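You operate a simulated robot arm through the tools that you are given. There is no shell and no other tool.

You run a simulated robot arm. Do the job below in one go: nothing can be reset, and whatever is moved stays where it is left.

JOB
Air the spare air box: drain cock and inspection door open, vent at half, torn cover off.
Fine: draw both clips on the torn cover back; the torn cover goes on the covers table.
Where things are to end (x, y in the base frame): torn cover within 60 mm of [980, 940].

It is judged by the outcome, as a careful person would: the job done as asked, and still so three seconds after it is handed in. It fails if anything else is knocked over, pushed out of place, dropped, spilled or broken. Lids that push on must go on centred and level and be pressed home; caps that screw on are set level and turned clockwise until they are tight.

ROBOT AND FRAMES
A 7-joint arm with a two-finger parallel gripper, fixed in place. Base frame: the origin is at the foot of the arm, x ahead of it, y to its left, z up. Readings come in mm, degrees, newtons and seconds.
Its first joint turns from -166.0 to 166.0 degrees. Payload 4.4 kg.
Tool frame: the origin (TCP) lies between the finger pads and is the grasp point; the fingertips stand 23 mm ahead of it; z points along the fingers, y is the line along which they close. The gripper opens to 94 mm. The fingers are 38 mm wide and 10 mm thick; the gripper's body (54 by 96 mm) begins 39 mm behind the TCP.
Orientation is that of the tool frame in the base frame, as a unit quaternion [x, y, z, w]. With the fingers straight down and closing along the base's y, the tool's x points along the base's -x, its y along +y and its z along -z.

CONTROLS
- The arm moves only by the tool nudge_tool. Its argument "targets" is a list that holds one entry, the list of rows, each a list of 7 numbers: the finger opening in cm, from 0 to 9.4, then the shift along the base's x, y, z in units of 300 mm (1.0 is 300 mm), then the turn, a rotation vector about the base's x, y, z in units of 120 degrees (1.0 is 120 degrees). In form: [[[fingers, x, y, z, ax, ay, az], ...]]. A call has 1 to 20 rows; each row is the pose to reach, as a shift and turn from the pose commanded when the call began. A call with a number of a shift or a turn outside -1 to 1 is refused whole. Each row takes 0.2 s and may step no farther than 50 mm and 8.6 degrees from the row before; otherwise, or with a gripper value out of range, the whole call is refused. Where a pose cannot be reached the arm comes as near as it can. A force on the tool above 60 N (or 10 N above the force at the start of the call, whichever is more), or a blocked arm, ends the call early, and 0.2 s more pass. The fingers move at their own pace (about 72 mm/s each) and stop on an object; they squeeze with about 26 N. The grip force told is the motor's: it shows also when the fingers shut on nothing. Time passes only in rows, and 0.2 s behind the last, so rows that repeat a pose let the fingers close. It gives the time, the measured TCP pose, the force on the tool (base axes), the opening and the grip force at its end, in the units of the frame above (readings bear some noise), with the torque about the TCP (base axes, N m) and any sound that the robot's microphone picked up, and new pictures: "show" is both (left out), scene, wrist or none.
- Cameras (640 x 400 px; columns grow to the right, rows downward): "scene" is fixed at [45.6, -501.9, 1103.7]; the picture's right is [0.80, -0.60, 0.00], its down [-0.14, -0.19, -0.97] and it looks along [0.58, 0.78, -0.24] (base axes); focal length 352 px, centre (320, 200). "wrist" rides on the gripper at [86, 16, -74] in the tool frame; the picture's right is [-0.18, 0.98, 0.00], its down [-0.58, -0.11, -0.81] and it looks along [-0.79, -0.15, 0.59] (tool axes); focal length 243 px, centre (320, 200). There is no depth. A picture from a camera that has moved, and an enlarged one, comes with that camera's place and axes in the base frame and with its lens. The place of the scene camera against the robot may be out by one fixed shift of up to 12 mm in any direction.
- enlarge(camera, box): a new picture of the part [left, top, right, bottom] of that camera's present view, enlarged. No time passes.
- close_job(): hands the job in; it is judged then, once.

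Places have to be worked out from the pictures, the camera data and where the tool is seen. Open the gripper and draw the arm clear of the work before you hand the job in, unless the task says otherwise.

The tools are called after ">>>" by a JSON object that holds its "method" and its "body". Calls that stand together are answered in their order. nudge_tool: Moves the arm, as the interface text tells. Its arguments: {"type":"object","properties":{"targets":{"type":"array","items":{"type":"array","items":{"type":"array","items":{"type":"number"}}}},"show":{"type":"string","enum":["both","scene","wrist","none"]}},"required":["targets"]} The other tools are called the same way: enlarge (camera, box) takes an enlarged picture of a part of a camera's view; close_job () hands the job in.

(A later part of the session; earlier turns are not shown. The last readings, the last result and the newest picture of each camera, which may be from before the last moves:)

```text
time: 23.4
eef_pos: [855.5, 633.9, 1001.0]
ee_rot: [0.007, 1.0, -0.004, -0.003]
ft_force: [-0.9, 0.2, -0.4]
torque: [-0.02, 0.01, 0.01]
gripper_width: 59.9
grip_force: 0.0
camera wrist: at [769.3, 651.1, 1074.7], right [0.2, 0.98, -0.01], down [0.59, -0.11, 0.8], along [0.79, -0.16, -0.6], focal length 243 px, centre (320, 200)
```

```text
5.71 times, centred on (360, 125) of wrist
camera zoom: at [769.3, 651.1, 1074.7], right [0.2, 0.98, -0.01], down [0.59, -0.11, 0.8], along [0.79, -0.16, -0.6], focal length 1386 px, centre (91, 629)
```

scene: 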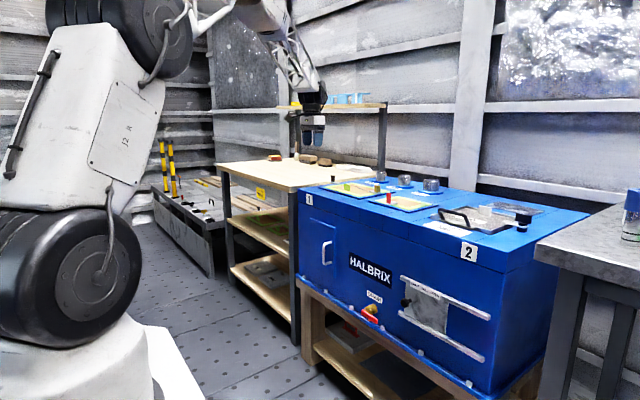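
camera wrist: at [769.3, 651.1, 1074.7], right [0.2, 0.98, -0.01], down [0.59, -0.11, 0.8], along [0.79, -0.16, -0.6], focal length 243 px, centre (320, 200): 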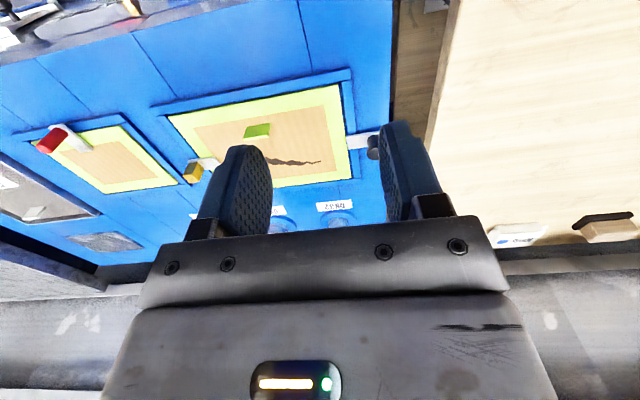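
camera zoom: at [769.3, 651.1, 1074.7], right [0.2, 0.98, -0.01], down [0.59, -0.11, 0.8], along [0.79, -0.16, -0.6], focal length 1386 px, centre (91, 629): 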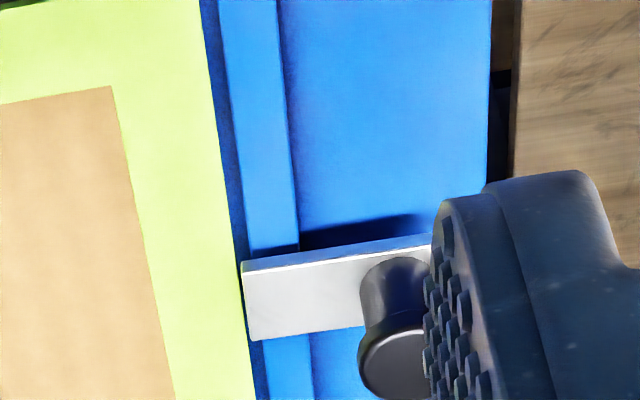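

The plate is clear of the cover now. Next the brass clip: I'll go above ≈[990,409] at z≈905 with the 30° pitch.

>>> {"method": "nudge_tool", "body": {"targets": [[[6.0, 0.06, -0.1, -0.04, 0, -0.03, 0.003], [6.0, 0.12, -0.2, -0.08, 0.004, -0.08, 0.006], [6.0, 0.18, -0.3, -0.13, 0.004, -0.13, 0.006], [6.0, 0.25, -0.4, -0.18, 0.004, -0.18, 0.006], [6.0, 0.32, -0.5, -0.22, 0.004, -0.22, 0.006], [6.0, 0.38, -0.6, -0.26, 0.004, -0.25, 0.006], [6.0, 0.44, -0.7, -0.3, 0.004, -0.25, 0.006], [6.0, 0.448, -0.75, -0.32, 0.004, -0.25, 0.006]]]}}

>>> {"method": "enlarge", "body": {"camera": "wrist", "box": [200, 0, 440, 150]}}

```text
time: 25.2
eef_pos: [991.4, 409.3, 904.0]
ee_rot: [0.002, 0.967, 0.001, 0.256]
ft_force: [0.5, 0.3, -1.3]
torque: [-0.02, -0.01, 0.02]
gripper_width: 60.1
grip_force: 0.1
camera wrist: at [878.6, 424.5, 925.1], right [0.16, 0.98, 0.09], down [0.11, -0.11, 0.99], along [0.98, -0.15, -0.12], focal length 243 px, centre (320, 200)
```

scene: 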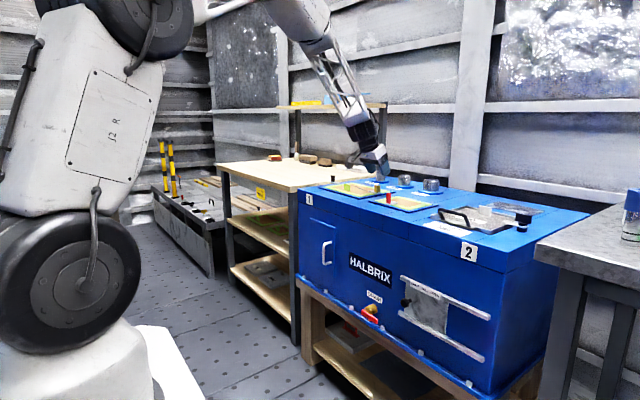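
wrist: 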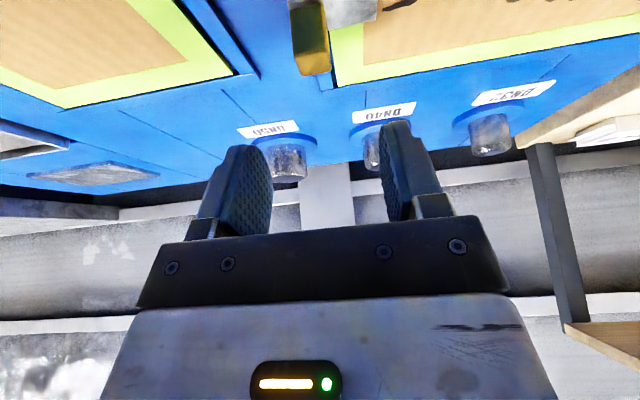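

```text
2.67 times, centred on (320, 75) of wrist
camera zoom: at [878.6, 424.5, 925.1], right [0.16, 0.98, 0.09], down [0.11, -0.11, 0.99], along [0.98, -0.15, -0.12], focal length 647 px, centre (320, 533)
```

zoom: 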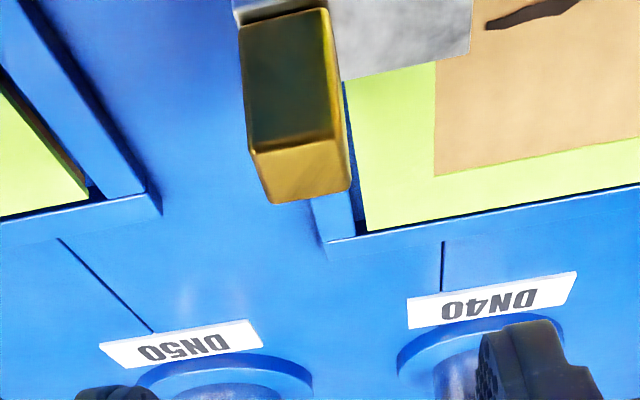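

The brass block's top is at ≈[1000,409,835]. I'll lower to z≈845 around it and close.

>>> {"method": "nudge_tool", "body": {"targets": [[[6.0, 0, 0, -0.07, 0, 0, 0], [6.0, 0, 0, -0.14, 0, 0, 0], [6.0, 0, 0, -0.198, 0, 0, 0], [6.0, 0, 0, -0.198, 0, 0, 0], [3.0, 0, 0, -0.198, 0, 0, 0], [1.0, 0, 0, -0.198, 0, 0, 0], [1.0, 0, 0, -0.198, 0, 0, 0], [1.0, 0, 0, -0.198, 0, 0, 0]]]}}

>>> {"method": "enlarge", "body": {"camera": "wrist", "box": [200, 80, 440, 230]}}

```text
time: 27.0
eef_pos: [989.9, 408.0, 846.4]
ee_rot: [0.001, 0.967, 0.001, 0.256]
ft_force: [0.7, 0.1, -2.1]
torque: [-0.38, -0.47, 0.31]
gripper_width: 17.8
grip_force: 44.9
camera wrist: at [877.4, 424.6, 866.2], right [0.16, 0.98, 0.09], down [0.11, -0.11, 0.99], along [0.98, -0.15, -0.12], focal length 243 px, centre (320, 200)
```

scene: 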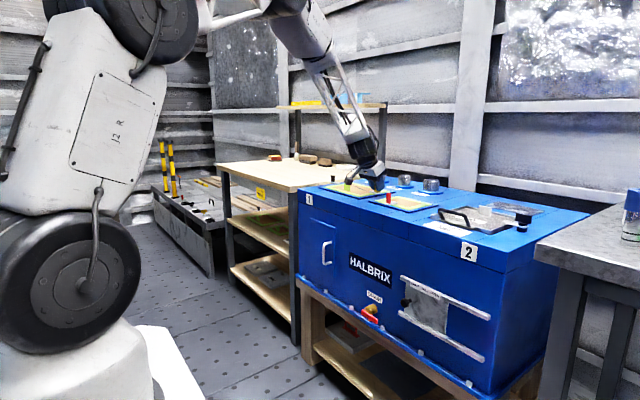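
wrist: 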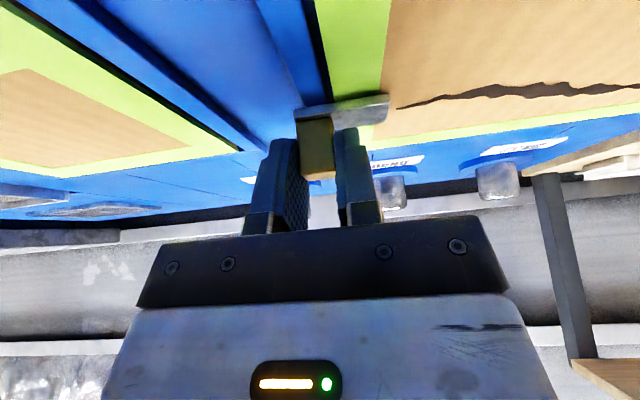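

```text
2.67 times, centred on (320, 155) of wrist
camera zoom: at [877.4, 424.6, 866.2], right [0.16, 0.98, 0.09], down [0.11, -0.11, 0.99], along [0.98, -0.15, -0.12], focal length 647 px, centre (320, 320)
```

zoom: 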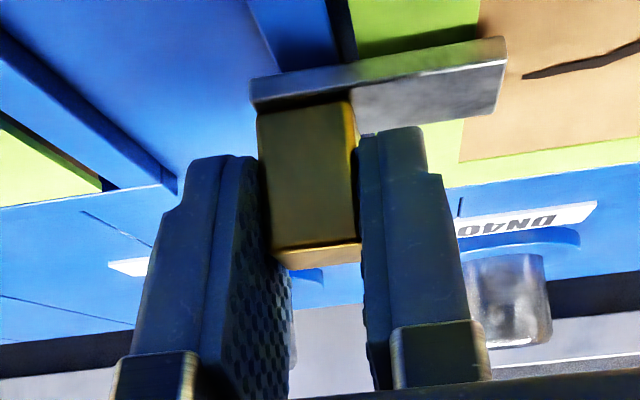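

Brass knob gripped (17.8 mm). I'll draw it along −y in small steps up to its stop.

>>> {"method": "nudge_tool", "body": {"targets": [[[1.0, 0, -0.017, 0, 0, 0, 0], [1.0, 0, -0.034, 0, 0, 0, 0], [1.0, 0, -0.05, 0, 0, 0, 0], [1.0, 0, -0.067, 0, 0, 0, 0], [1.0, 0, -0.075, 0, 0, 0, 0], [1.0, 0, -0.082, 0, 0, 0, 0], [1.0, 0, -0.088, 0, 0, 0, 0], [1.0, 0, -0.094, 0, 0, 0, 0]]]}}

>>> {"method": "enlarge", "body": {"camera": "wrist", "box": [200, 60, 440, 210]}}

```text
time: 28.8
eef_pos: [989.9, 383.3, 845.5]
ee_rot: [0.001, 0.966, 0.001, 0.257]
ft_force: [-7.3, 13.5, 6.1]
torque: [-0.14, 0.39, 0.24]
gripper_width: 17.7
grip_force: 45.1
camera wrist: at [877.4, 398.3, 866.1], right [0.16, 0.98, 0.09], down [0.1, -0.11, 0.99], along [0.98, -0.15, -0.12], focal length 243 px, centre (320, 200)
```

scene: 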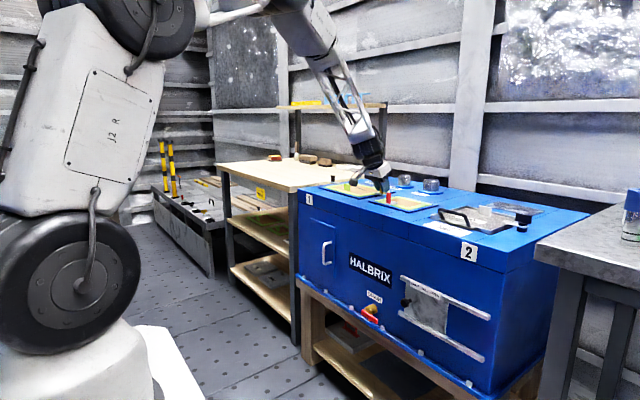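
wrist: 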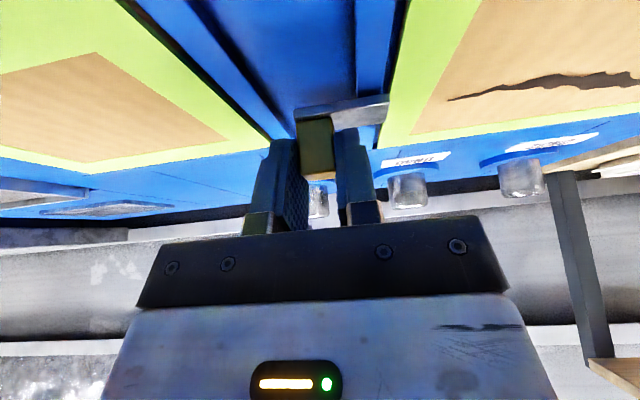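

```text
2.67 times, centred on (320, 135) of wrist
camera zoom: at [877.4, 398.3, 866.1], right [0.16, 0.98, 0.09], down [0.1, -0.11, 0.99], along [0.98, -0.15, -0.12], focal length 647 px, centre (320, 373)
```

zoom: 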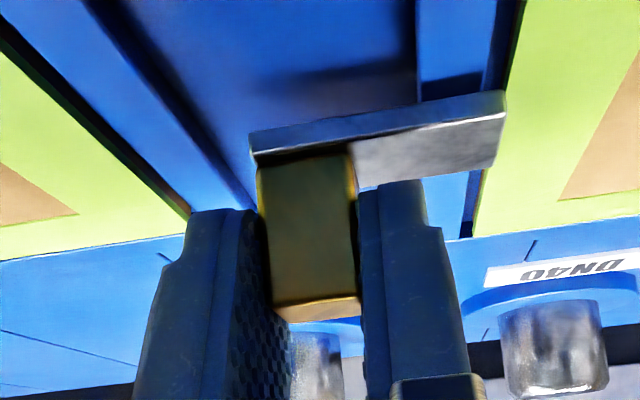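

It moved 25 mm and the resisting force is 13 N. I'll pull a few mm more to be sure it is at its stop.

>>> {"method": "nudge_tool", "body": {"targets": [[[1.0, 0, -0.006, 0, 0, 0, 0], [1.0, 0, -0.012, 0, 0, 0, 0], [1.0, 0, -0.018, 0, 0, 0, 0], [1.0, 0, -0.018, 0, 0, 0, 0]]], "show": "none"}}

```text
time: 29.4
eef_pos: [989.1, 382.0, 845.3]
ee_rot: [0.0, 0.966, 0.003, 0.258]
ft_force: [10.6, 20.3, -7.2]
torque: [-0.31, -0.94, -0.14]
gripper_width: 18.0
grip_force: 45.0
stopped in row 2: the force on the tool passed its limit at 66 N (the readings are from after the stop); the commanded pose is now the measured one
```

The brass clip is at its stop (y≈382). I'll release it, rise, and level the tool.

>>> {"method": "nudge_tool", "body": {"targets": [[[4.0, 0, 0, 0, 0, 0, 0], [5.0, 0, 0, 0, 0, 0, 0], [5.0, 0, 0, 0.1, 0, 0, 0], [5.0, -0.03, 0.03, 0.2, 0, 0.03, 0], [5.0, -0.1, 0.1, 0.3, 0, 0.08, 0], [5.0, -0.18, 0.18, 0.38, 0, 0.13, 0], [5.0, -0.26, 0.26, 0.45, 0, 0.19, 0], [5.0, -0.33, 0.33, 0.5, 0, 0.25, 0], [5.0, -0.35, 0.4, 0.5, 0, 0.25, 0]]]}}

>>> {"method": "enlarge", "body": {"camera": "wrist", "box": [180, 40, 480, 240]}}

```text
time: 31.4
eef_pos: [885.7, 503.7, 994.8]
ee_rot: [0.0, 1.0, 0.002, -0.002]
ft_force: [-0.3, -0.2, -0.5]
torque: [-0.04, -0.04, -0.03]
gripper_width: 49.9
grip_force: 0.0
camera wrist: at [798.9, 518.7, 1069.4], right [0.19, 0.98, 0.0], down [0.58, -0.11, 0.8], along [0.79, -0.15, -0.6], focal length 243 px, centre (320, 200)
```

scene: 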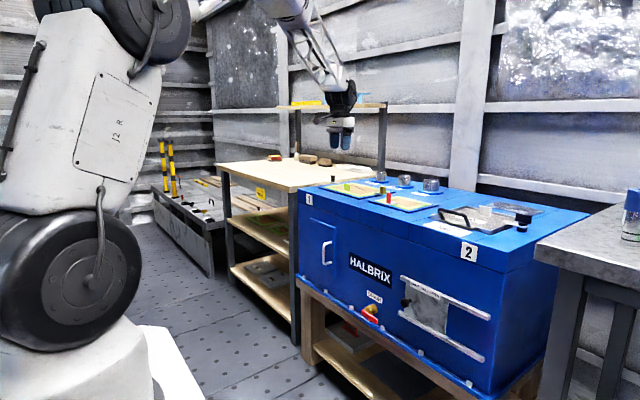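
wrist: 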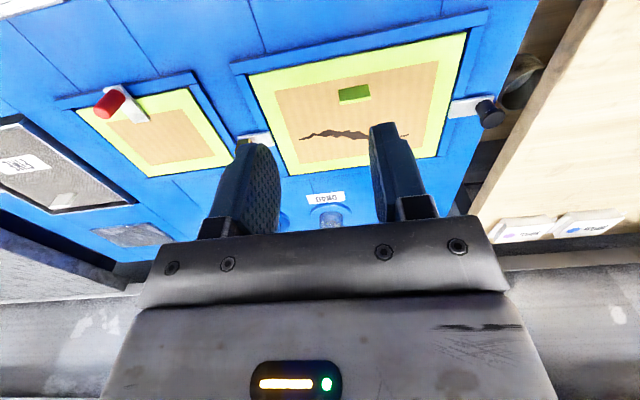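

```text
2.00 times, centred on (330, 140) of wrist
camera zoom: at [798.9, 518.7, 1069.4], right [0.19, 0.98, 0.0], down [0.58, -0.11, 0.8], along [0.79, -0.15, -0.6], focal length 485 px, centre (300, 320)
```

zoom: 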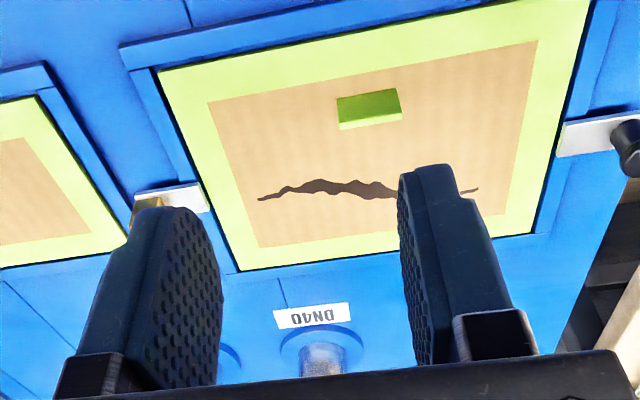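

Both clips are off the cover. The tab triangulates to x≈949–956, y≈530, z 806–830. I'll turn the tool −90° (so the fingers close along x) while moving above the tab.

>>> {"method": "nudge_tool", "body": {"targets": [[[5.0, 0.02, 0.008, -0.01, 0, 0, -0.07], [5.0, 0.04, 0.016, -0.02, 0, 0, -0.14], [5.0, 0.06, 0.024, -0.03, 0, 0, -0.21], [5.0, 0.08, 0.032, -0.04, 0, 0, -0.28], [5.0, 0.1, 0.04, -0.05, 0, 0, -0.35], [5.0, 0.12, 0.05, -0.06, 0, 0, -0.42], [5.0, 0.14, 0.06, -0.08, 0, 0, -0.49], [5.0, 0.16, 0.07, -0.1, 0, 0, -0.56], [5.0, 0.18, 0.08, -0.12, 0, 0, -0.63], [5.0, 0.2, 0.085, -0.14, 0, 0, -0.69], [5.0, 0.224, 0.088, -0.15, 0, 0, -0.75]]]}}

>>> {"method": "enlarge", "body": {"camera": "wrist", "box": [180, 40, 480, 240]}}

```text
time: 33.8
eef_pos: [953.2, 527.1, 950.8]
ee_rot: [0.708, 0.706, 0.003, 0.001]
ft_force: [0.1, -0.3, -0.4]
torque: [-0.01, -0.01, 0.0]
gripper_width: 49.7
grip_force: 0.1
camera wrist: at [968.1, 613.8, 1025.0], right [0.98, -0.19, 0.0], down [-0.11, -0.58, 0.8], along [-0.15, -0.79, -0.59], focal length 243 px, centre (320, 200)
```

scene: 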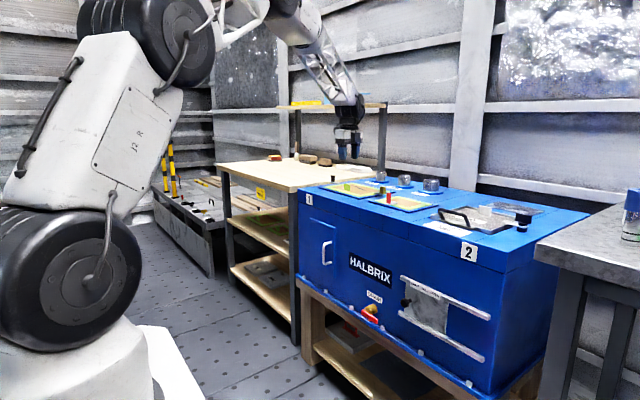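
wrist: 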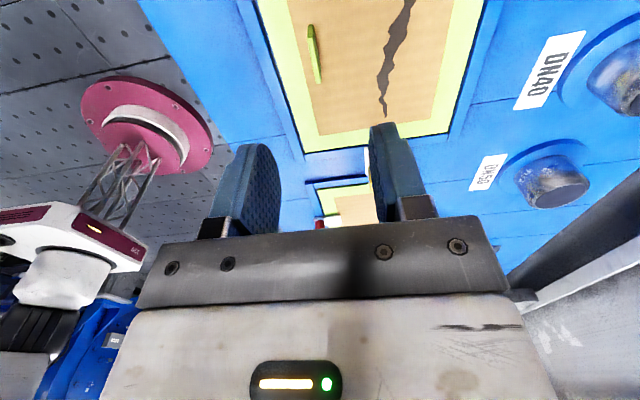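

```text
2.00 times, centred on (330, 140) of wrist
camera zoom: at [968.1, 613.8, 1025.0], right [0.98, -0.19, 0.0], down [-0.11, -0.58, 0.8], along [-0.15, -0.79, -0.59], focal length 485 px, centre (300, 320)
```

zoom: 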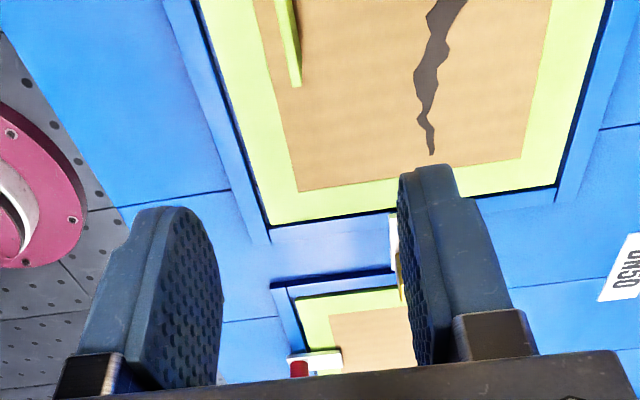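

The tab shows edge-on between the fingers' line at x≈950. I'll lower to z≈836 around the tab without closing yet.

>>> {"method": "nudge_tool", "body": {"targets": [[[5.0, -0.004, 0.005, -0.1, 0, 0, 0], [5.0, -0.008, 0.01, -0.2, 0, 0, 0], [5.0, -0.008, 0.01, -0.3, 0, 0, 0], [5.0, -0.008, 0.01, -0.37, 0, 0, 0], [5.0, -0.008, 0.01, -0.383, 0, 0, 0]]]}}

>>> {"method": "enlarge", "body": {"camera": "wrist", "box": [180, 40, 480, 240]}}

>>> {"method": "enlarge", "body": {"camera": "scene", "box": [300, 130, 420, 220]}}

```text
time: 35.0
eef_pos: [950.7, 529.2, 835.2]
ee_rot: [0.708, 0.706, 0.002, 0.0]
ft_force: [-0.5, -0.1, 0.2]
torque: [-0.02, 0.03, 0.0]
gripper_width: 50.1
grip_force: 0.1
camera wrist: at [965.2, 615.9, 909.2], right [0.98, -0.19, 0.0], down [-0.11, -0.58, 0.8], along [-0.15, -0.79, -0.59], focal length 243 px, centre (320, 200)
```

scene: 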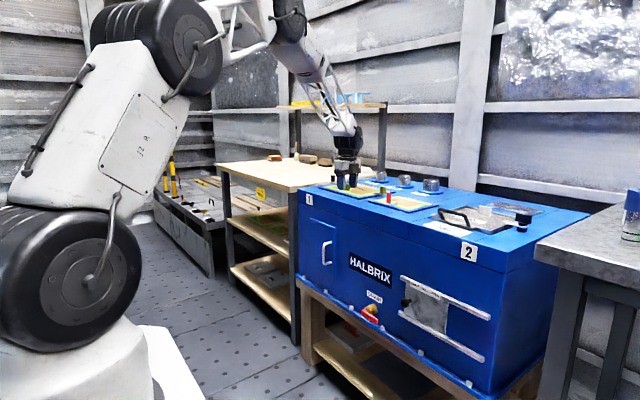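
wrist: 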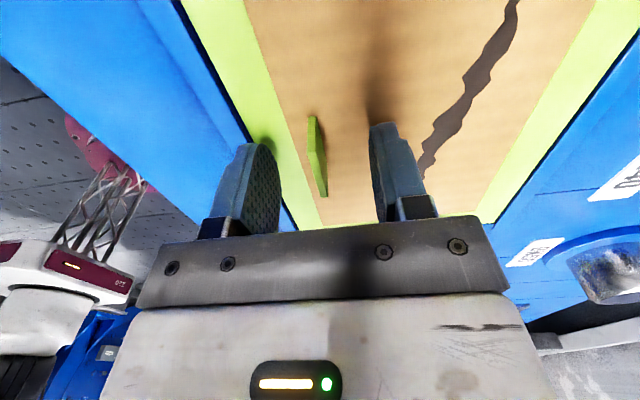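

```text
2.00 times, centred on (330, 140) of wrist
camera zoom: at [965.2, 615.9, 909.2], right [0.98, -0.19, 0.0], down [-0.11, -0.58, 0.8], along [-0.15, -0.79, -0.59], focal length 485 px, centre (300, 320)
```

zoom: 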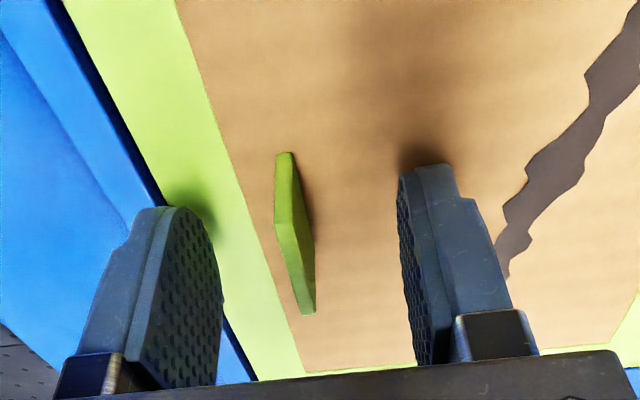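

```text
4.44 times, centred on (360, 175) of scene
camera zoom: at [45.6, -501.9, 1103.7], right [0.8, -0.6, 0.0], down [-0.14, -0.19, -0.97], along [0.58, 0.78, -0.24], focal length 1566 px, centre (142, 311)
```

zoom: 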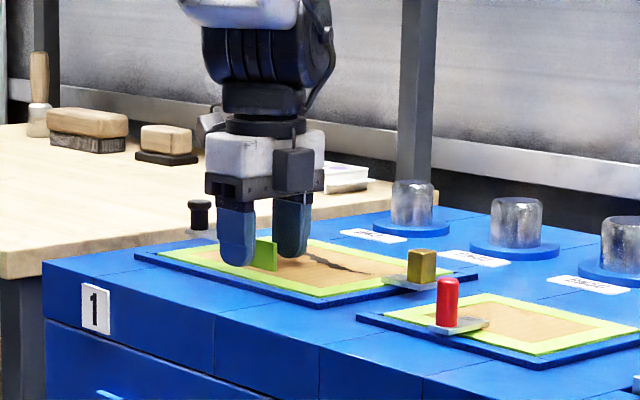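

Vertical reach here is good and the tab is centred between the fingers. Before gripping, I'll test unloaded whether the arm reaches the table target (tab would be near [935,940]), going up and over at z≈955.

>>> {"method": "nudge_tool", "body": {"targets": [[[5.0, 0, 0, 0.13, 0, 0, 0], [5.0, 0, 0, 0.26, 0, 0, 0], [5.0, 0, 0.05, 0.38, 0, 0, 0], [5.0, 0, 0.2, 0.4, 0, 0, 0], [5.0, 0, 0.35, 0.4, 0, 0, 0], [5.0, 0, 0.5, 0.4, 0, 0, 0], [5.0, 0, 0.65, 0.4, 0, 0, 0], [5.0, 0, 0.8, 0.4, 0, 0, 0], [5.0, 0, 0.9, 0.4, 0, 0, 0]]]}}

```text
time: 37.0
eef_pos: [949.5, 800.3, 954.8]
ee_rot: [0.708, 0.706, 0.003, 0.0]
ft_force: [-0.5, -0.3, 0.4]
torque: [0.01, 0.01, 0.03]
gripper_width: 49.9
grip_force: 0.0
camera wrist: at [965.5, 886.4, 1028.4], right [0.98, -0.19, 0.0], down [-0.11, -0.58, 0.8], along [-0.15, -0.79, -0.59], focal length 243 px, centre (320, 200)
```

scene: 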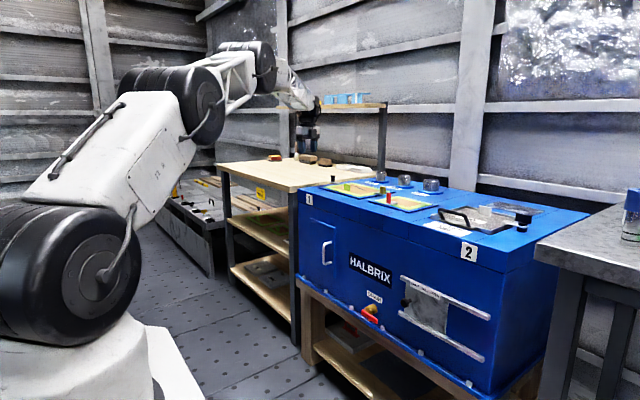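
wrist: 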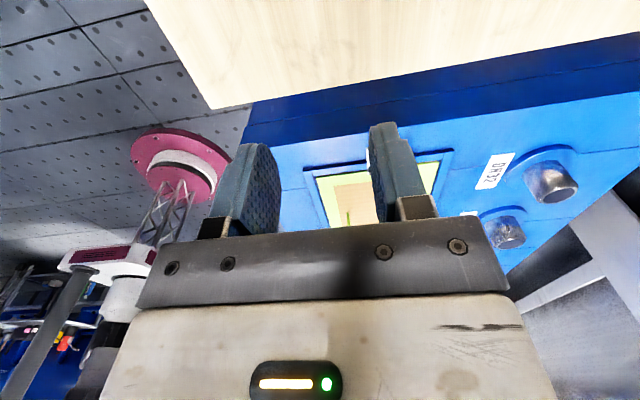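

Reached r≈1242 vertically. Table top appears at z≈786. I'll continue to y≈940.

>>> {"method": "nudge_tool", "body": {"targets": [[[5.0, -0.01, 0.12, 0, 0, 0, 0], [5.0, -0.02, 0.24, 0, 0, 0, 0], [5.0, -0.035, 0.36, 0, 0, 0, 0], [5.0, -0.05, 0.467, 0, 0, 0, 0]]]}}

```text
time: 38.0
eef_pos: [930.9, 910.8, 955.3]
ee_rot: [0.708, 0.706, 0.004, 0.0]
ft_force: [-0.1, -0.3, 0.8]
torque: [0.0, -0.05, -0.01]
gripper_width: 50.1
grip_force: 0.0
out of reach, approached as far as the arm can: row 3, 4
camera wrist: at [945.9, 997.5, 1030.0], right [0.98, -0.19, 0.01], down [-0.12, -0.59, 0.8], along [-0.15, -0.79, -0.6], focal length 243 px, centre (320, 200)
```

scene: 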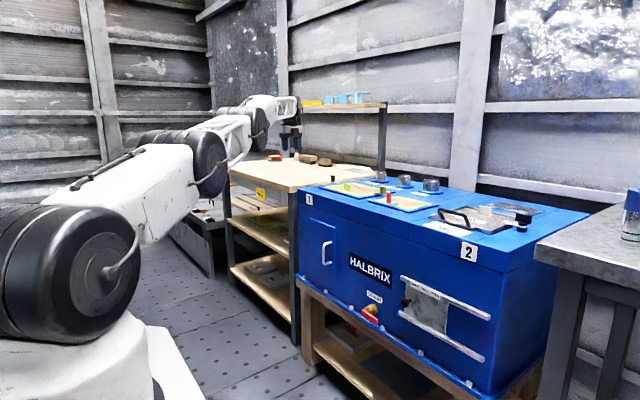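
wrist: 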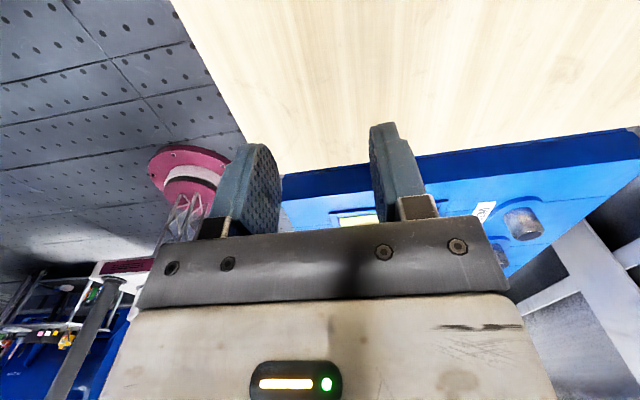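

Vertical reach ends near r≈1302 at this height; lower down it should grow. I'll test lowering to z≈835 at ≈[923,930] (empty table area).

>>> {"method": "nudge_tool", "body": {"targets": [[[5.0, -0.01, 0, -0.1, 0, 0, 0], [5.0, -0.02, 0, -0.2, 0, 0, 0], [5.0, -0.027, 0.03, -0.3, 0, 0, 0], [5.0, -0.027, 0.064, -0.4, 0, 0, 0]]]}}

>>> {"method": "enlarge", "body": {"camera": "scene", "box": [210, 110, 400, 230]}}

```text
time: 39.0
eef_pos: [920.1, 929.8, 837.1]
ee_rot: [0.707, 0.707, 0.003, -0.001]
ft_force: [0.6, -0.1, 1.7]
torque: [0.01, 0.01, 0.0]
gripper_width: 50.1
grip_force: 0.0
camera wrist: at [936.2, 1015.8, 910.6], right [0.98, -0.19, 0.01], down [-0.11, -0.58, 0.8], along [-0.15, -0.79, -0.6], focal length 243 px, centre (320, 200)
```

scene: 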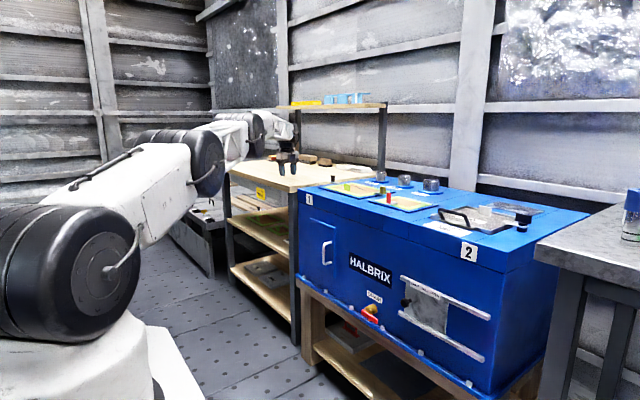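
wrist: 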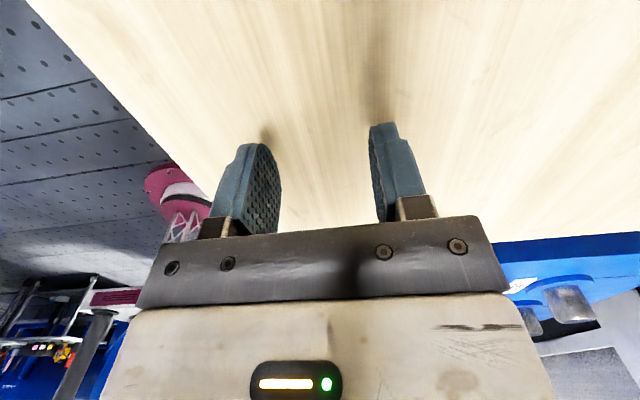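

```text
3.33 times, centred on (305, 170) of scene
camera zoom: at [45.6, -501.9, 1103.7], right [0.8, -0.6, 0.0], down [-0.14, -0.19, -0.97], along [0.58, 0.78, -0.24], focal length 1175 px, centre (370, 300)
```

zoom: 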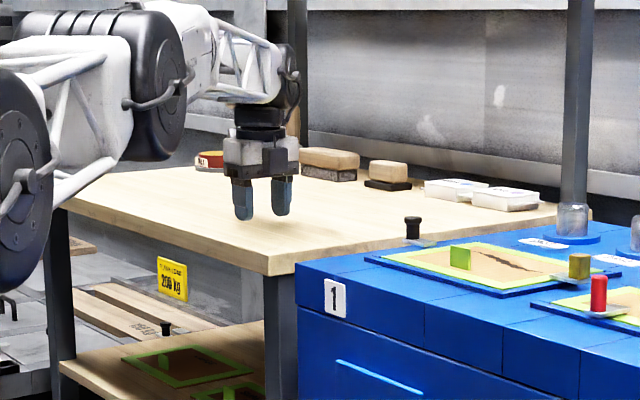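

The table target is reachable ([920,930,837]). I'll go back to the cover tab the same way: up to ≈z 930, across, then down around the tab.

>>> {"method": "nudge_tool", "body": {"targets": [[[5.0, 0, 0, 0.15, 0, 0, 0], [5.0, 0, 0, 0.3, 0, 0, 0], [5.0, 0.01, -0.15, 0.3, 0, 0, 0], [5.0, 0.02, -0.3, 0.3, 0, 0, 0], [5.0, 0.03, -0.45, 0.3, 0, 0, 0], [5.0, 0.04, -0.6, 0.3, 0, 0, 0], [5.0, 0.05, -0.75, 0.3, 0, 0, 0], [5.0, 0.06, -0.9, 0.3, 0, 0, 0], [5.0, 0.07, -1.0, 0.3, 0, 0, 0]]], "show": "none"}}

>>> {"method": "nudge_tool", "body": {"targets": [[[5.0, 0.01, -0.12, 0, 0, 0, 0], [5.0, 0.02, -0.24, 0, 0, 0, 0], [5.0, 0.03, -0.335, 0, 0, 0, 0]]], "show": "wrist"}}

```text
time: 41.0
eef_pos: [941.3, 629.1, 925.2]
ee_rot: [0.708, 0.706, 0.003, 0.001]
ft_force: [0.3, 0.2, -0.9]
torque: [0.0, 0.01, -0.02]
gripper_width: 50.2
grip_force: 0.1
```

```text
time: 41.8
eef_pos: [950.8, 529.7, 922.2]
ee_rot: [0.708, 0.706, 0.003, 0.001]
ft_force: [0.3, 0.6, -0.4]
torque: [0.01, -0.01, -0.01]
gripper_width: 49.9
grip_force: 0.1
camera wrist: at [965.9, 615.7, 996.6], right [0.98, -0.19, 0.0], down [-0.11, -0.58, 0.8], along [-0.15, -0.79, -0.59], focal length 243 px, centre (320, 200)
```

wrist: 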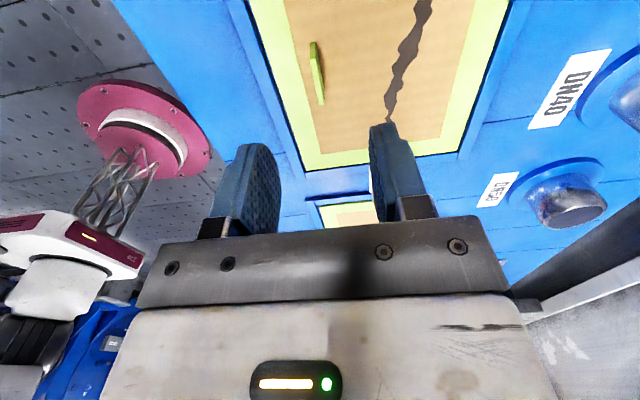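

Now I'll lower to z≈832 and close on the tab.

>>> {"method": "nudge_tool", "body": {"targets": [[[5.0, 0, 0, -0.12, 0, 0, 0], [5.0, 0, 0, -0.24, 0, 0, 0], [5.0, 0, 0, -0.3, 0, 0, 0], [5.0, 0, 0, -0.3, 0, 0, 0], [3.0, 0, 0, -0.3, 0, 0, 0], [1.0, 0, 0, -0.3, 0, 0, 0], [0.0, 0, 0, -0.3, 0, 0, 0], [0.0, 0, 0, -0.3, 0, 0, 0], [0.0, 0, 0, -0.3, 0, 0, 0]]]}}

>>> {"method": "enlarge", "body": {"camera": "wrist", "box": [180, 40, 480, 240]}}

```text
time: 43.8
eef_pos: [951.2, 529.2, 835.4]
ee_rot: [0.708, 0.707, 0.003, 0.002]
ft_force: [0.7, 0.3, 0.9]
torque: [-0.11, 0.07, 0.04]
gripper_width: 3.8
grip_force: 26.1
camera wrist: at [966.7, 615.0, 908.9], right [0.98, -0.19, 0.0], down [-0.11, -0.58, 0.8], along [-0.15, -0.79, -0.59], focal length 243 px, centre (320, 200)
```

scene: 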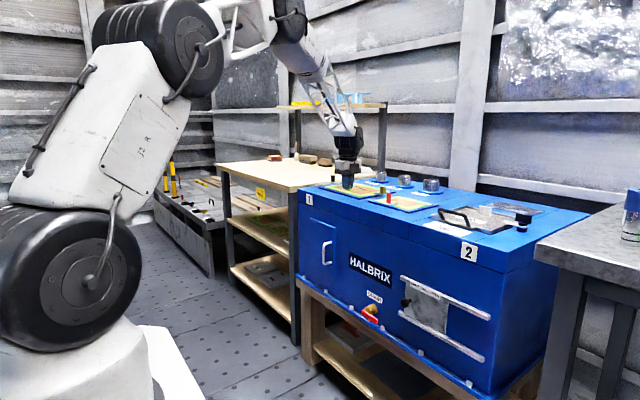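
wrist: 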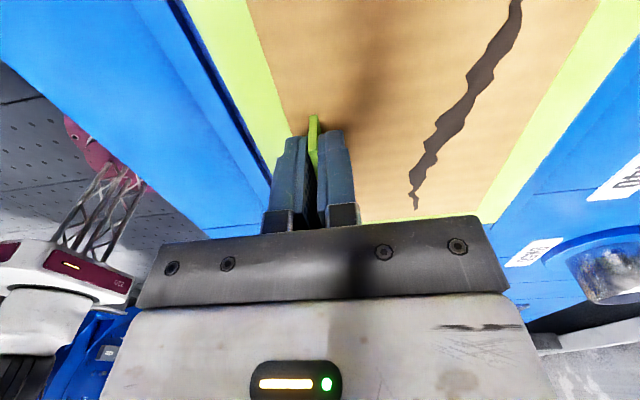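

```text
2.00 times, centred on (330, 140) of wrist
camera zoom: at [966.7, 615.0, 908.9], right [0.98, -0.19, 0.0], down [-0.11, -0.58, 0.8], along [-0.15, -0.79, -0.59], focal length 485 px, centre (300, 320)
```

zoom: 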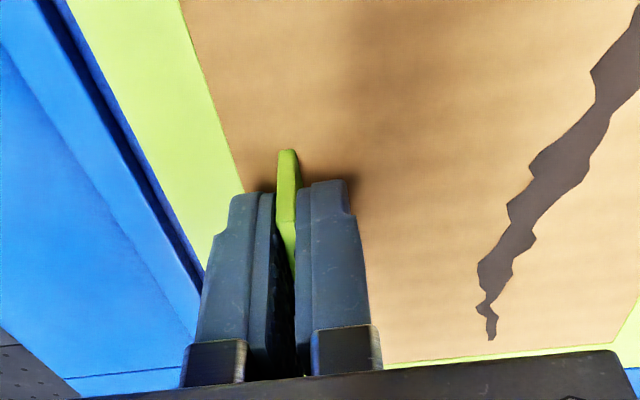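

The tab is held (3.8 mm, 26 N). I'll lift slowly 40 mm and check the cover comes with it level.

>>> {"method": "nudge_tool", "body": {"targets": [[[0.0, 0, 0, 0.017, 0, 0, 0], [0.0, 0, 0, 0.034, 0, 0, 0], [0.0, 0, 0, 0.05, 0, 0, 0], [0.0, 0, 0, 0.07, 0, 0, 0], [0.0, 0, 0, 0.1, 0, 0, 0], [0.0, 0, 0, 0.133, 0, 0, 0]]]}}

>>> {"method": "enlarge", "body": {"camera": "scene", "box": [300, 140, 420, 215]}}

```text
time: 45.1
eef_pos: [952.5, 529.2, 873.3]
ee_rot: [0.708, 0.707, 0.003, -0.001]
ft_force: [0.0, 0.1, -0.2]
torque: [-0.02, 0.03, -0.01]
gripper_width: 3.6
grip_force: 26.1
camera wrist: at [966.9, 615.0, 946.7], right [0.98, -0.19, 0.0], down [-0.11, -0.58, 0.8], along [-0.15, -0.79, -0.59], focal length 243 px, centre (320, 200)
```

scene: 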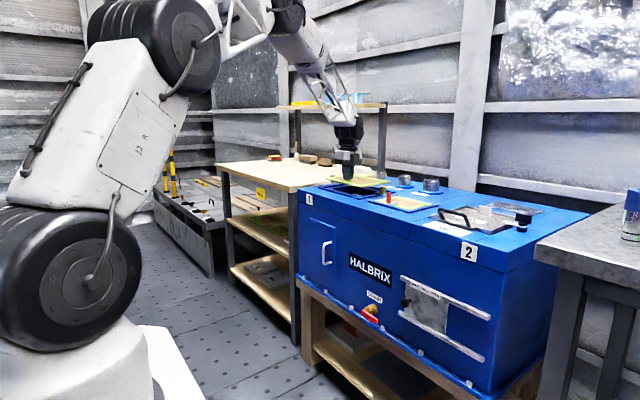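
wrist: 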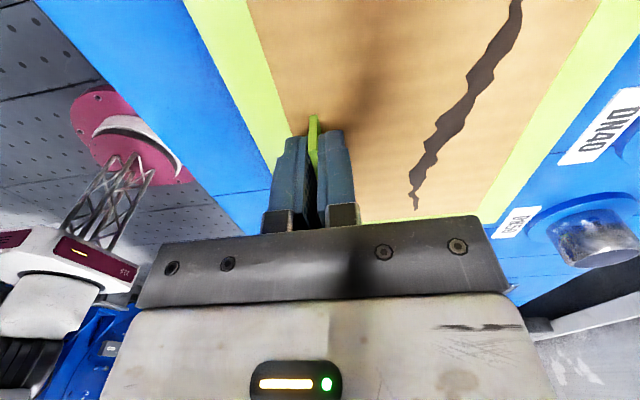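

```text
5.33 times, centred on (360, 178) of scene
camera zoom: at [45.6, -501.9, 1103.7], right [0.8, -0.6, 0.0], down [-0.14, -0.19, -0.97], along [0.58, 0.78, -0.24], focal length 1880 px, centre (107, 320)
```

zoom: 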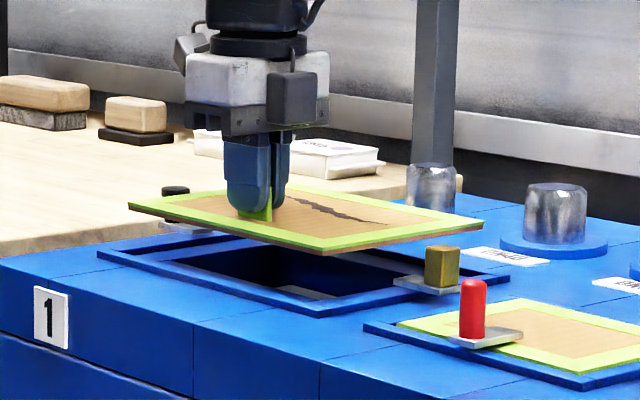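

The cover is up, level and light. I'll raise it to clear the knobs and carry it toward +y, then over the table.

>>> {"method": "nudge_tool", "body": {"targets": [[[0.0, 0, 0, 0.07, 0, 0, 0], [0.0, 0, 0, 0.14, 0, 0, 0], [0.0, 0, 0.08, 0.16, 0, 0, 0], [0.0, -0.01, 0.2, 0.16, 0, 0, 0], [0.0, -0.02, 0.32, 0.16, 0, 0, 0], [0.0, -0.03, 0.44, 0.16, 0, 0, 0], [0.0, -0.04, 0.56, 0.16, 0, 0, 0], [0.0, -0.05, 0.68, 0.16, 0, 0, 0], [0.0, -0.06, 0.8, 0.16, 0, 0, 0], [0.0, -0.07, 0.9, 0.16, 0, 0, 0], [0.0, -0.08, 0.97, 0.16, 0, 0, 0], [0.0, -0.08, 1.0, 0.16, 0, 0, 0]]]}}

```text
time: 47.8
eef_pos: [927.5, 827.6, 923.4]
ee_rot: [0.707, 0.707, 0.004, 0.0]
ft_force: [-0.1, 1.0, 0.0]
torque: [0.01, 0.03, -0.02]
gripper_width: 3.8
grip_force: 25.7
camera wrist: at [943.6, 913.6, 997.4], right [0.98, -0.19, 0.0], down [-0.11, -0.58, 0.8], along [-0.15, -0.79, -0.6], focal length 243 px, centre (320, 200)
```

scene: 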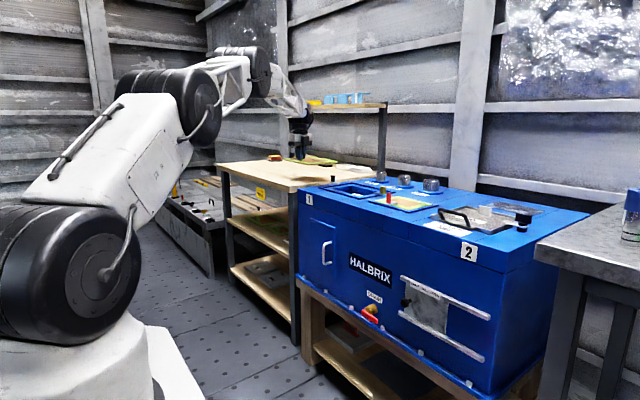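
wrist: 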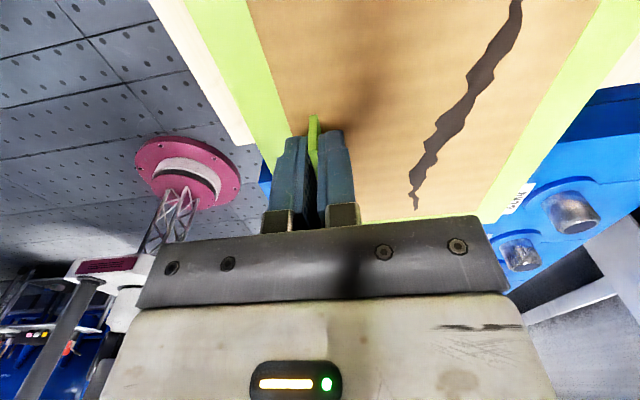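

Cover clears the box. I'll move on to y≈930 while lowering to TCP z≈845.

>>> {"method": "nudge_tool", "body": {"targets": [[[0.0, 0, 0.1, -0.04, 0, 0, 0], [0.0, 0, 0.2, -0.08, 0, 0, 0], [0.0, 0, 0.28, -0.12, 0, 0, 0], [0.0, 0, 0.341, -0.16, 0, 0, 0], [0.0, 0, 0.341, -0.22, 0, 0, 0], [0.0, 0, 0.341, -0.26, 0, 0, 0]]]}}

>>> {"method": "enlarge", "body": {"camera": "scene", "box": [230, 120, 390, 220]}}

```text
time: 49.1
eef_pos: [926.1, 930.0, 845.2]
ee_rot: [0.708, 0.706, 0.003, 0.0]
ft_force: [0.1, 0.1, 0.6]
torque: [0.0, 0.02, 0.01]
gripper_width: 3.5
grip_force: 26.2
camera wrist: at [942.4, 1016.8, 918.6], right [0.98, -0.19, 0.0], down [-0.11, -0.58, 0.8], along [-0.15, -0.79, -0.6], focal length 243 px, centre (320, 200)
```

scene: 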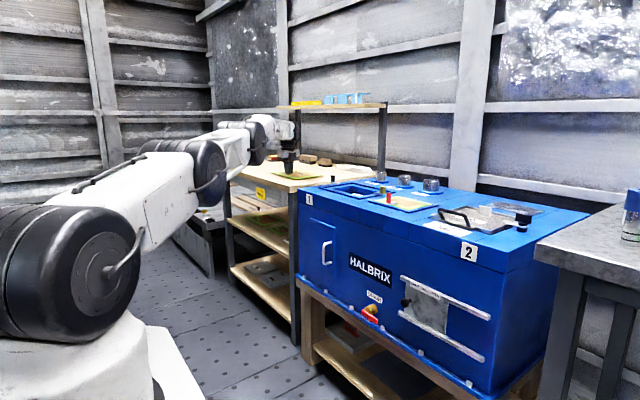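
wrist: 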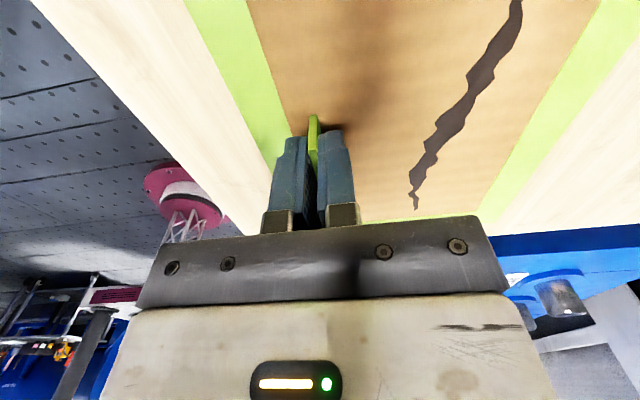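

```text
4.00 times, centred on (310, 170) of scene
camera zoom: at [45.6, -501.9, 1103.7], right [0.8, -0.6, 0.0], down [-0.14, -0.19, -0.97], along [0.58, 0.78, -0.24], focal length 1410 px, centre (360, 320)
```

zoom: 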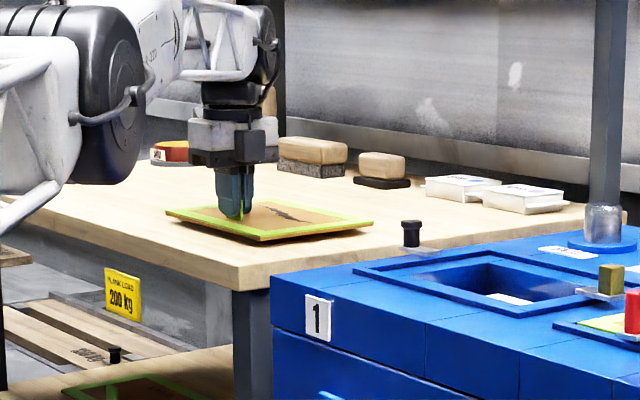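

Cover hovers just above the table. I'll lower 15 mm slowly and check the force.

>>> {"method": "nudge_tool", "body": {"targets": [[[0.0, 0, 0, -0.01, 0, 0, 0], [0.0, 0, 0, -0.02, 0, 0, 0], [0.0, 0, 0, -0.03, 0, 0, 0], [0.0, 0, 0, -0.04, 0, 0, 0], [0.0, 0, 0, -0.05, 0, 0, 0]]], "show": "none"}}

>>> {"method": "enlarge", "body": {"camera": "scene", "box": [260, 150, 340, 200]}}

```text
time: 50.4
eef_pos: [928.4, 930.6, 832.1]
ee_rot: [0.708, 0.706, 0.005, 0.0]
ft_force: [1.1, 3.0, 21.9]
torque: [0.05, 0.24, -0.01]
gripper_width: 4.4
grip_force: 26.3
```

```text
8.00 times, centred on (300, 175) of scene
camera zoom: at [45.6, -501.9, 1103.7], right [0.8, -0.6, 0.0], down [-0.14, -0.19, -0.97], along [0.58, 0.78, -0.24], focal length 2819 px, centre (480, 400)
```

zoom: 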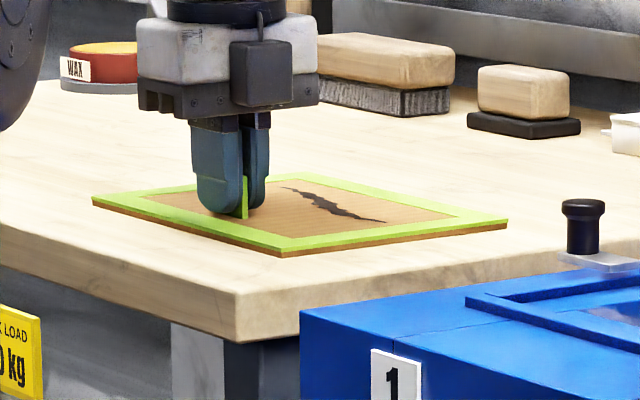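

Contact at 22 N – the cover rests on the table. I'll ease up 2 mm, open, and rise clear.

>>> {"method": "nudge_tool", "body": {"targets": [[[0.0, 0, 0, 0.007, 0, 0, 0], [1.5, 0, 0, 0.007, 0, 0, 0], [3.0, 0, 0, 0.007, 0, 0, 0], [4.0, 0, 0, 0.007, 0, 0, 0], [4.0, 0, 0, 0.05, 0, 0, 0], [4.0, 0, 0, 0.15, 0, 0, 0], [4.0, 0, -0.03, 0.25, 0, 0, 0], [4.0, 0, -0.1, 0.3, 0, 0, 0]]]}}

>>> {"method": "enlarge", "body": {"camera": "scene", "box": [250, 140, 350, 202]}}

```text
time: 52.1
eef_pos: [927.5, 899.7, 914.4]
ee_rot: [0.708, 0.706, 0.001, 0.0]
ft_force: [-1.0, -0.7, -0.4]
torque: [-0.01, 0.01, 0.0]
gripper_width: 39.9
grip_force: 0.0
camera wrist: at [941.9, 986.3, 987.7], right [0.98, -0.19, 0.0], down [-0.11, -0.58, 0.81], along [-0.15, -0.79, -0.59], focal length 243 px, centre (320, 200)
```

scene: 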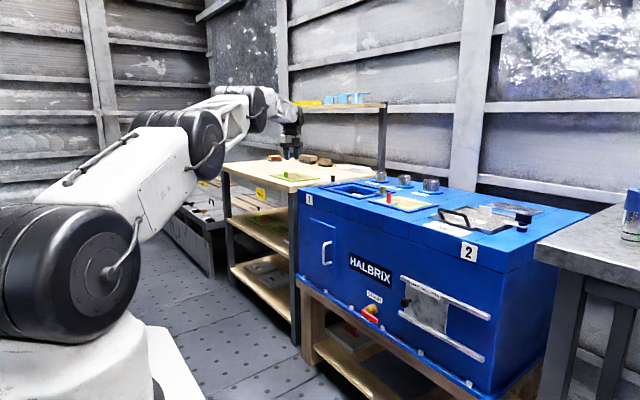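
wrist: 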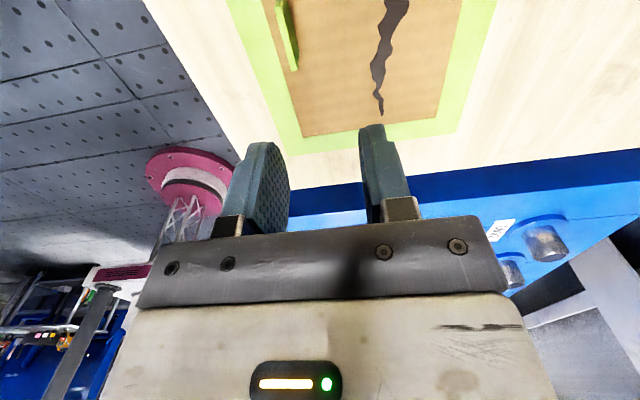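

```text
6.40 times, centred on (300, 171) of scene
camera zoom: at [45.6, -501.9, 1103.7], right [0.8, -0.6, 0.0], down [-0.14, -0.19, -0.97], along [0.58, 0.78, -0.24], focal length 2255 px, centre (448, 386)
```

zoom: 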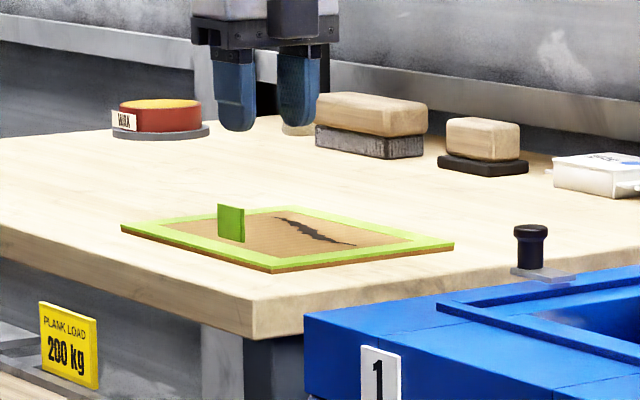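

The torn cover lies flat at about [971,930]. Now I'll retreat toward the front of the box, turning the yaw back to 0 on the way.

>>> {"method": "nudge_tool", "body": {"targets": [[[4.0, -0.08, -0.09, 0.02, 0, 0, 0.068], [4.0, -0.17, -0.18, 0.04, 0, 0, 0.136], [4.0, -0.26, -0.27, 0.04, 0, 0, 0.204], [4.0, -0.35, -0.36, 0.04, 0, 0, 0.272], [4.0, -0.44, -0.45, 0.04, 0, 0, 0.34], [4.0, -0.53, -0.54, 0.04, 0, 0, 0.408], [4.0, -0.62, -0.63, 0.04, 0, 0, 0.476], [4.0, -0.71, -0.72, 0.04, 0, 0, 0.544], [4.0, -0.8, -0.81, 0.04, 0, 0, 0.612], [4.0, -0.9, -0.9, 0.04, 0, 0, 0.68], [4.0, -1.0, -0.98, 0.04, 0, 0, 0.75]]]}}

```text
time: 54.5
eef_pos: [627.4, 604.2, 929.7]
ee_rot: [0.0, 1.0, 0.003, -0.001]
ft_force: [-0.4, 0.7, -0.6]
torque: [-0.01, -0.01, -0.01]
gripper_width: 40.0
grip_force: 0.1
camera wrist: at [540.7, 619.7, 1003.7], right [0.18, 0.98, 0.0], down [0.58, -0.11, 0.8], along [0.79, -0.15, -0.59], focal length 243 px, centre (320, 200)
```

scene: 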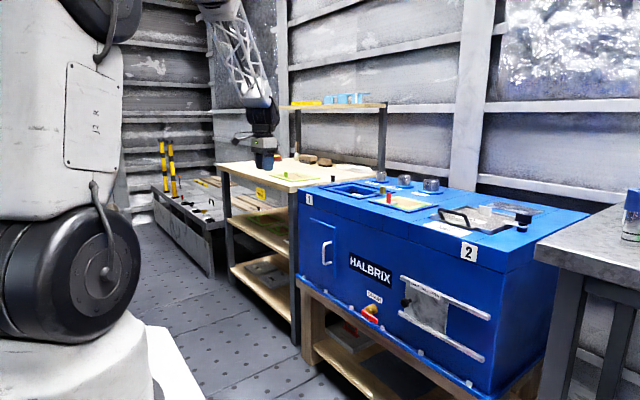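
wrist: 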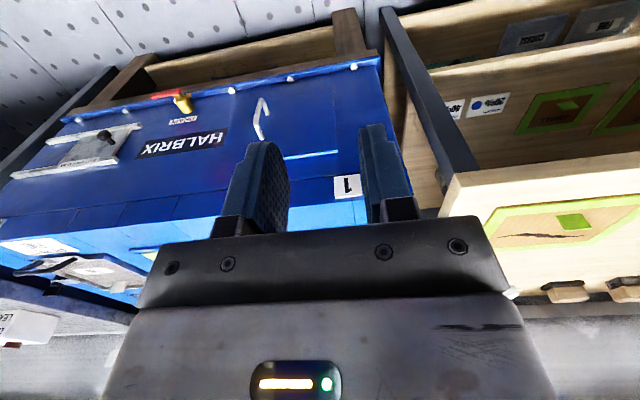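

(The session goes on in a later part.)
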